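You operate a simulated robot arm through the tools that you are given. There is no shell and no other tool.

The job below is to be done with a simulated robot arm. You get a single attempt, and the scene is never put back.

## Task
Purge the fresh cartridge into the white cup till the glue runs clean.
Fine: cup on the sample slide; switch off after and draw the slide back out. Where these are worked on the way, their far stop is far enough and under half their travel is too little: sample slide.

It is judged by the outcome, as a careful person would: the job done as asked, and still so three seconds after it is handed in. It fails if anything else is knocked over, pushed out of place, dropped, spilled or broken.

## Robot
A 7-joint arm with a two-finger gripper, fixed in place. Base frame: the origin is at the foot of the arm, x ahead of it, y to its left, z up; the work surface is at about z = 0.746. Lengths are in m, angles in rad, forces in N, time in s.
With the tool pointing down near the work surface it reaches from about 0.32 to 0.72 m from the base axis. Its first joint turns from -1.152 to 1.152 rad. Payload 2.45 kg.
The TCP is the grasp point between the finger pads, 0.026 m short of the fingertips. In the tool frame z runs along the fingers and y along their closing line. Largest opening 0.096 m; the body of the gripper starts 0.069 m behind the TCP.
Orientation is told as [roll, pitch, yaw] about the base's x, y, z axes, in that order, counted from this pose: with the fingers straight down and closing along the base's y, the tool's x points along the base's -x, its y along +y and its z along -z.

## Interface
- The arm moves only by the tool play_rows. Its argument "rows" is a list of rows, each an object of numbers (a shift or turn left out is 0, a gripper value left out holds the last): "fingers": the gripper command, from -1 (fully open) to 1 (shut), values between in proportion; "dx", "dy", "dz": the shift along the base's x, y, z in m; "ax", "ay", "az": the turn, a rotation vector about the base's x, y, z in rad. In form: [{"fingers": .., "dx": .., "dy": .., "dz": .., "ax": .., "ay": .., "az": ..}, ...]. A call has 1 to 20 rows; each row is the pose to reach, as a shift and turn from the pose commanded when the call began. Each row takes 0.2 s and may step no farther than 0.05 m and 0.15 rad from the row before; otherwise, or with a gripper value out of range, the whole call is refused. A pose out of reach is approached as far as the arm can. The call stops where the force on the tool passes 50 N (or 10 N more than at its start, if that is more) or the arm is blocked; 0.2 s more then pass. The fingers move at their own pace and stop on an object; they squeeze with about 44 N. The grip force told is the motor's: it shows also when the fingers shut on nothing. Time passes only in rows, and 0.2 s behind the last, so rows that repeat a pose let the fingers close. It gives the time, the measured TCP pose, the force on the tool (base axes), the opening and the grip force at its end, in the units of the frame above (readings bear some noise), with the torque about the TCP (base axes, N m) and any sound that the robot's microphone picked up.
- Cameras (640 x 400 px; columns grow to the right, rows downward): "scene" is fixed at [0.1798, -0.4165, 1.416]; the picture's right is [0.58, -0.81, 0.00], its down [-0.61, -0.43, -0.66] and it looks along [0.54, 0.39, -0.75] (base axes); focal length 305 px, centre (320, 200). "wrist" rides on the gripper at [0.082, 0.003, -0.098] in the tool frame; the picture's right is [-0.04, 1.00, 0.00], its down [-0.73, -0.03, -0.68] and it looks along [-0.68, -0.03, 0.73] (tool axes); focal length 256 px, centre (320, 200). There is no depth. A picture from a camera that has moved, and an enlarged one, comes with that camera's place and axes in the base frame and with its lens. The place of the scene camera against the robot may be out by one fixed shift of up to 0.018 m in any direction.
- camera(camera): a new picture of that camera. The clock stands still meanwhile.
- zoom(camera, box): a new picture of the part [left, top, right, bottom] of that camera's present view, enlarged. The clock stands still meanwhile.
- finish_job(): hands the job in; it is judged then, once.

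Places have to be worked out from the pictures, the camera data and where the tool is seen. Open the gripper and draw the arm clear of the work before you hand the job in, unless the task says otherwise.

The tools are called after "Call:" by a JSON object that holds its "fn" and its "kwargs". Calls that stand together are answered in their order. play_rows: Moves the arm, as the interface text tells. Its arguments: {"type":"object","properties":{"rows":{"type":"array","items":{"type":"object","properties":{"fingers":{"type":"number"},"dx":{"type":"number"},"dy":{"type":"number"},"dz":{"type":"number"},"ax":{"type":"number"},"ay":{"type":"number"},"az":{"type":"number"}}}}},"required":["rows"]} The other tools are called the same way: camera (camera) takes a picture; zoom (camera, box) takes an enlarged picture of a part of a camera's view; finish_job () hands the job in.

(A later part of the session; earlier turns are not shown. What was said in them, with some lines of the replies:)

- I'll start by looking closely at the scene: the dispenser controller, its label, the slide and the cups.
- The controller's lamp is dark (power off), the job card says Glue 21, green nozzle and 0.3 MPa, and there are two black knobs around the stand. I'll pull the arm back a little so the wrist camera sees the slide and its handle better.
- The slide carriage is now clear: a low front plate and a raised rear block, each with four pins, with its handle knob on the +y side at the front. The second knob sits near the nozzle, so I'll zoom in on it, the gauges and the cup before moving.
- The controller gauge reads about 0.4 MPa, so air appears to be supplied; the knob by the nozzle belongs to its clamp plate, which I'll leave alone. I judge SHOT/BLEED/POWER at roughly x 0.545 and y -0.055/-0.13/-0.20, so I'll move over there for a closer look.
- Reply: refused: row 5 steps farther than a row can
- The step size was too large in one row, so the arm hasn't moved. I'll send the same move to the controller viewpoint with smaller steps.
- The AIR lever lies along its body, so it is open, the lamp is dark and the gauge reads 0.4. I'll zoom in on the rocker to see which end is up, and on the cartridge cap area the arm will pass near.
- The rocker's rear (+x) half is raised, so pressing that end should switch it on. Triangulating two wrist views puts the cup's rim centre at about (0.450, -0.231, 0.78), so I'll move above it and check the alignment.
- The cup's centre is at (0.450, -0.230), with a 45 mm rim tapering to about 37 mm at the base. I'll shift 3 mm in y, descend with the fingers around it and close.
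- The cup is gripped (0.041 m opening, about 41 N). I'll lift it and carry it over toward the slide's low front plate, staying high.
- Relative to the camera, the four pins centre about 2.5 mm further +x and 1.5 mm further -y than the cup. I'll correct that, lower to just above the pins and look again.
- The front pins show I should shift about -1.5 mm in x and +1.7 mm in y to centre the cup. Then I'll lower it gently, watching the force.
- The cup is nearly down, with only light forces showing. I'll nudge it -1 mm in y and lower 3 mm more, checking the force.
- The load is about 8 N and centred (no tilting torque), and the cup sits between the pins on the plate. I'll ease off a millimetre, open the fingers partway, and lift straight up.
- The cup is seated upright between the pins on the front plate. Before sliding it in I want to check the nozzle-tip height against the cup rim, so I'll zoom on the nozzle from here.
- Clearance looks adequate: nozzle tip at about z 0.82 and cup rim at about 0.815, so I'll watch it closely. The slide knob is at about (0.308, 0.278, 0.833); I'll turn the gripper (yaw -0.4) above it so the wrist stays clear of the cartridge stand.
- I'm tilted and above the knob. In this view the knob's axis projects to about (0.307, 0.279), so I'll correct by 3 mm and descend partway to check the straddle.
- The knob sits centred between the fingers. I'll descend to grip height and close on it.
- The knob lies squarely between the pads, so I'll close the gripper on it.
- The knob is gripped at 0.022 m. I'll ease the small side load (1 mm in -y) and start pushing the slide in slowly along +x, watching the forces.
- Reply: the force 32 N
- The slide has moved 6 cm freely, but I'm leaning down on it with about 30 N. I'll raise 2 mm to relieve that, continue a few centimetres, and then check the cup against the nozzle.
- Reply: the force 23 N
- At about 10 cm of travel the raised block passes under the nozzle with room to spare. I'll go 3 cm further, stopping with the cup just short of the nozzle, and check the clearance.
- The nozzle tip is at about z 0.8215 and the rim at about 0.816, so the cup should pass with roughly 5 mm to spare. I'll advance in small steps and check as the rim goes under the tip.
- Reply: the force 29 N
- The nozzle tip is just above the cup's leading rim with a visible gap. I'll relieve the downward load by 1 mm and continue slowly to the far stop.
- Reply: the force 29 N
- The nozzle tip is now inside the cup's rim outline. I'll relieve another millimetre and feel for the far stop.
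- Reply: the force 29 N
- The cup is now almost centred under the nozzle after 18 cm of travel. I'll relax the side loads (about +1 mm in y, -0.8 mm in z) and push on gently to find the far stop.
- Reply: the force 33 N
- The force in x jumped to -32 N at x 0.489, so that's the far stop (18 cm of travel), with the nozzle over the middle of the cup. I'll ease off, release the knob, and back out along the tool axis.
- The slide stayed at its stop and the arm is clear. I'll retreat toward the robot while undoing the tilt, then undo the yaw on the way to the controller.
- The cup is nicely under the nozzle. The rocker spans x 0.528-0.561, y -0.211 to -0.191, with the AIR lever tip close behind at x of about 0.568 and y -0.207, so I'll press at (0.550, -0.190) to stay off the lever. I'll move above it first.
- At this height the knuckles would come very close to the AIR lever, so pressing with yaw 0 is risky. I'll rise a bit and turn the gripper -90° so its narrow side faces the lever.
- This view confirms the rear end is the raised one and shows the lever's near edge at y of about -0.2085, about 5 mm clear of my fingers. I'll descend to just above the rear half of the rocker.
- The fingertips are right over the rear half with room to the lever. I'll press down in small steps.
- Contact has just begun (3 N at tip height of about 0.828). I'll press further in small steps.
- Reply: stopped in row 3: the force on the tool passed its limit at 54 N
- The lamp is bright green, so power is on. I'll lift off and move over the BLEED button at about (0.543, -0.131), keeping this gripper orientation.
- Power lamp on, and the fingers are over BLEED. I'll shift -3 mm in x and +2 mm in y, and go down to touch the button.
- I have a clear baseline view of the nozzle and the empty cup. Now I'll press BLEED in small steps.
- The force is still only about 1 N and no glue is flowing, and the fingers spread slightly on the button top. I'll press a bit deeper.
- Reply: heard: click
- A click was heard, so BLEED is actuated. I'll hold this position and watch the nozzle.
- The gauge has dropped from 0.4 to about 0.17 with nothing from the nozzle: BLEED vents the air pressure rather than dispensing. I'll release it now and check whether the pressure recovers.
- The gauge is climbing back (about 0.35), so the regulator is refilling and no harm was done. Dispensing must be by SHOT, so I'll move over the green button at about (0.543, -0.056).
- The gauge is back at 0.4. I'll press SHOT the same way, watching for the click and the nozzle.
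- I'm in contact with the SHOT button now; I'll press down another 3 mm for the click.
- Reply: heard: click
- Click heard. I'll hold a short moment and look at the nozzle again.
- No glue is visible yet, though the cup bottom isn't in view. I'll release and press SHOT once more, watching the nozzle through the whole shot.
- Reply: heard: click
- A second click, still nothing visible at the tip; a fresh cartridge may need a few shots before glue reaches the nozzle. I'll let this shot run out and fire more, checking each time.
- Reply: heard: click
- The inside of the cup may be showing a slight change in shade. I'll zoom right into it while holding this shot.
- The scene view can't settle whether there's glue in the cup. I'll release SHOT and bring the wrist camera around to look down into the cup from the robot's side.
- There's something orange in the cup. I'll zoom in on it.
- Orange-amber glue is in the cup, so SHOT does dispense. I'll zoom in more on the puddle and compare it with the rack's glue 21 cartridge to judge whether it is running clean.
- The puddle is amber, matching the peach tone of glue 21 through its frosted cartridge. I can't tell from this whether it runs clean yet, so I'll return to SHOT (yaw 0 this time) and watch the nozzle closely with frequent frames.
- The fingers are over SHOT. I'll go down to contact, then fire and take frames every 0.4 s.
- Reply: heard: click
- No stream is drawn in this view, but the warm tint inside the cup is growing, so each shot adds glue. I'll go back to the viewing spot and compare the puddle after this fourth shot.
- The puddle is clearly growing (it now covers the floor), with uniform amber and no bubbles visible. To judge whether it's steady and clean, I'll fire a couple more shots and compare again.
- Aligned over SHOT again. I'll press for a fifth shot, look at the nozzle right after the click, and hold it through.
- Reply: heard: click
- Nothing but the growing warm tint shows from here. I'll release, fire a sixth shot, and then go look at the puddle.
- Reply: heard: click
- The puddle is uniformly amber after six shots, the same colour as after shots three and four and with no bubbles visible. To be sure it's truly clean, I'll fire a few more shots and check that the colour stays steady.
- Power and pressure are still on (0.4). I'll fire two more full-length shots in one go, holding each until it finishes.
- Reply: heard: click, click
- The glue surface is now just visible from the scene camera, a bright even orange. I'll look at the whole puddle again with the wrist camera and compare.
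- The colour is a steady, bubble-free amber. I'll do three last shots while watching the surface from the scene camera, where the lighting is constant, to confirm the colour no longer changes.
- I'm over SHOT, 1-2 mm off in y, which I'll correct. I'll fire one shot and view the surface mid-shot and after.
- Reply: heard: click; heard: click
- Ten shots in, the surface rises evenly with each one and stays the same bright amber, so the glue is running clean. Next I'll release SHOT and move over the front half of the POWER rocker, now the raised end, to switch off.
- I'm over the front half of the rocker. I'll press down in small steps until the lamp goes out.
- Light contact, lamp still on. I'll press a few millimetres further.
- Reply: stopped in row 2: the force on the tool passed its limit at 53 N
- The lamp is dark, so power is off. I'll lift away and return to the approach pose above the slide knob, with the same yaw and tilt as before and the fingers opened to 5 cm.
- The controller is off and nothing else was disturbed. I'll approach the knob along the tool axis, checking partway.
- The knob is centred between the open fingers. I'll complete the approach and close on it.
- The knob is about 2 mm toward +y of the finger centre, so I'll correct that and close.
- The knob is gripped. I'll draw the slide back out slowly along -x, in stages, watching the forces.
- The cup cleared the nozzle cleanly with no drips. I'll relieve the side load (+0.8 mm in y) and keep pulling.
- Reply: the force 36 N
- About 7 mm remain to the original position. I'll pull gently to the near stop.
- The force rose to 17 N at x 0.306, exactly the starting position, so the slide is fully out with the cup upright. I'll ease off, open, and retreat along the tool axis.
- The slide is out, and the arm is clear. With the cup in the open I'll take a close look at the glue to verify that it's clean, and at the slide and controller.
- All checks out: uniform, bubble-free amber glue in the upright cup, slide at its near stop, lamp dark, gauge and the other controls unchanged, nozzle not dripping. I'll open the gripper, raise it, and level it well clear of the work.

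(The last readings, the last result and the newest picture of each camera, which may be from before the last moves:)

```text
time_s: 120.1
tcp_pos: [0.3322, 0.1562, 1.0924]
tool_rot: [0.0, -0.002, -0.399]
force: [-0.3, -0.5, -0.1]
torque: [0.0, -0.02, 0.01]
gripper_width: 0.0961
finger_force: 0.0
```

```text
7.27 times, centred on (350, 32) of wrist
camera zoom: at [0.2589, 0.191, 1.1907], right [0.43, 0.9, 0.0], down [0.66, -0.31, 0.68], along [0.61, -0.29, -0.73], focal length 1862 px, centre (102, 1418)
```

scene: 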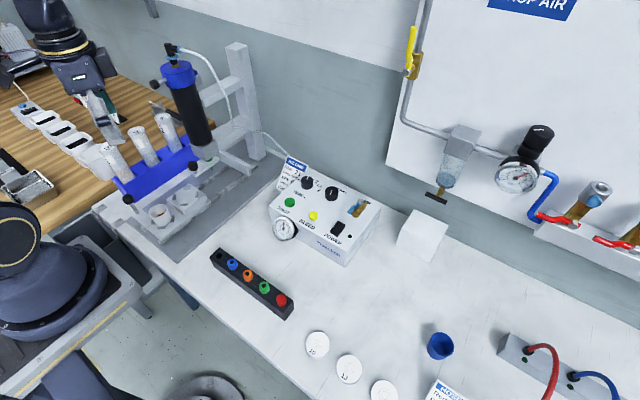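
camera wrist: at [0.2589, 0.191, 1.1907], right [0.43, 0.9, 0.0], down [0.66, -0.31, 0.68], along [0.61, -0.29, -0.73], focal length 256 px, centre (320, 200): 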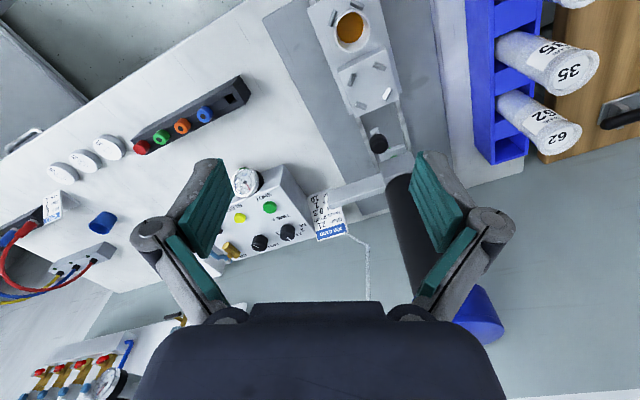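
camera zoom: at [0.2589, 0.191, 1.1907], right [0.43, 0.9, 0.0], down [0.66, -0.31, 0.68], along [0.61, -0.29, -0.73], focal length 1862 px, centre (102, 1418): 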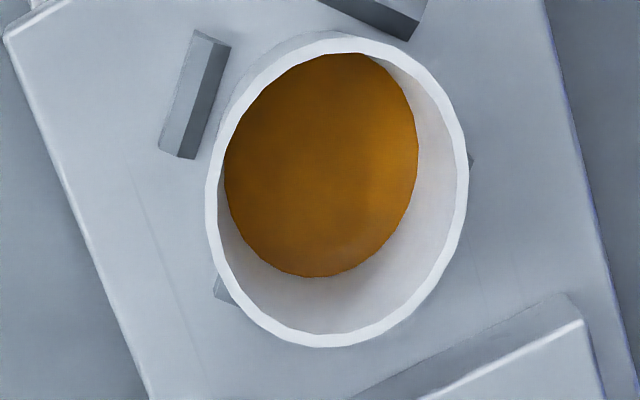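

Looking straight into the cup, the glue is one even amber with no bubbles or streaks, and everything else is in its place. The arm is open and clear, so I'll hand the job in.

Call:
{"fn": "finish_job", "kwargs": {}}

```text
The job is handed in.
```

I purged the cartridge into the white cup, and the glue looks clean: an even amber with no bubbles or streaks when I looked straight in at the end. I couldn't see the glue leaving the nozzle from either camera. I judged it clean because the colour looked the same from the third shot to the tenth.

- **Purge:** I fired SHOT ten times at the controller's existing time and 0.4 MPa. The job card says 0.3 MPa, but I left the pressure knob alone because you didn't ask for a change.
- **Slide and cup:** The cup sits upright between the pins on the slide's low front plate. I pushed the slide to its far stop for the purge, then drew it back to where it started.
- **Power:** The controller is switched off and its lamp is dark.
- **BLEED pressed once:** I first tried the yellow BLEED button, which vents air rather than dispensing. The gauge dropped to about 0.17 MPa, and after I let go it recovered to 0.4. No glue came out.

I saw no drips or spills, and nothing else was moved. The gripper is open and the arm is clear of the work.
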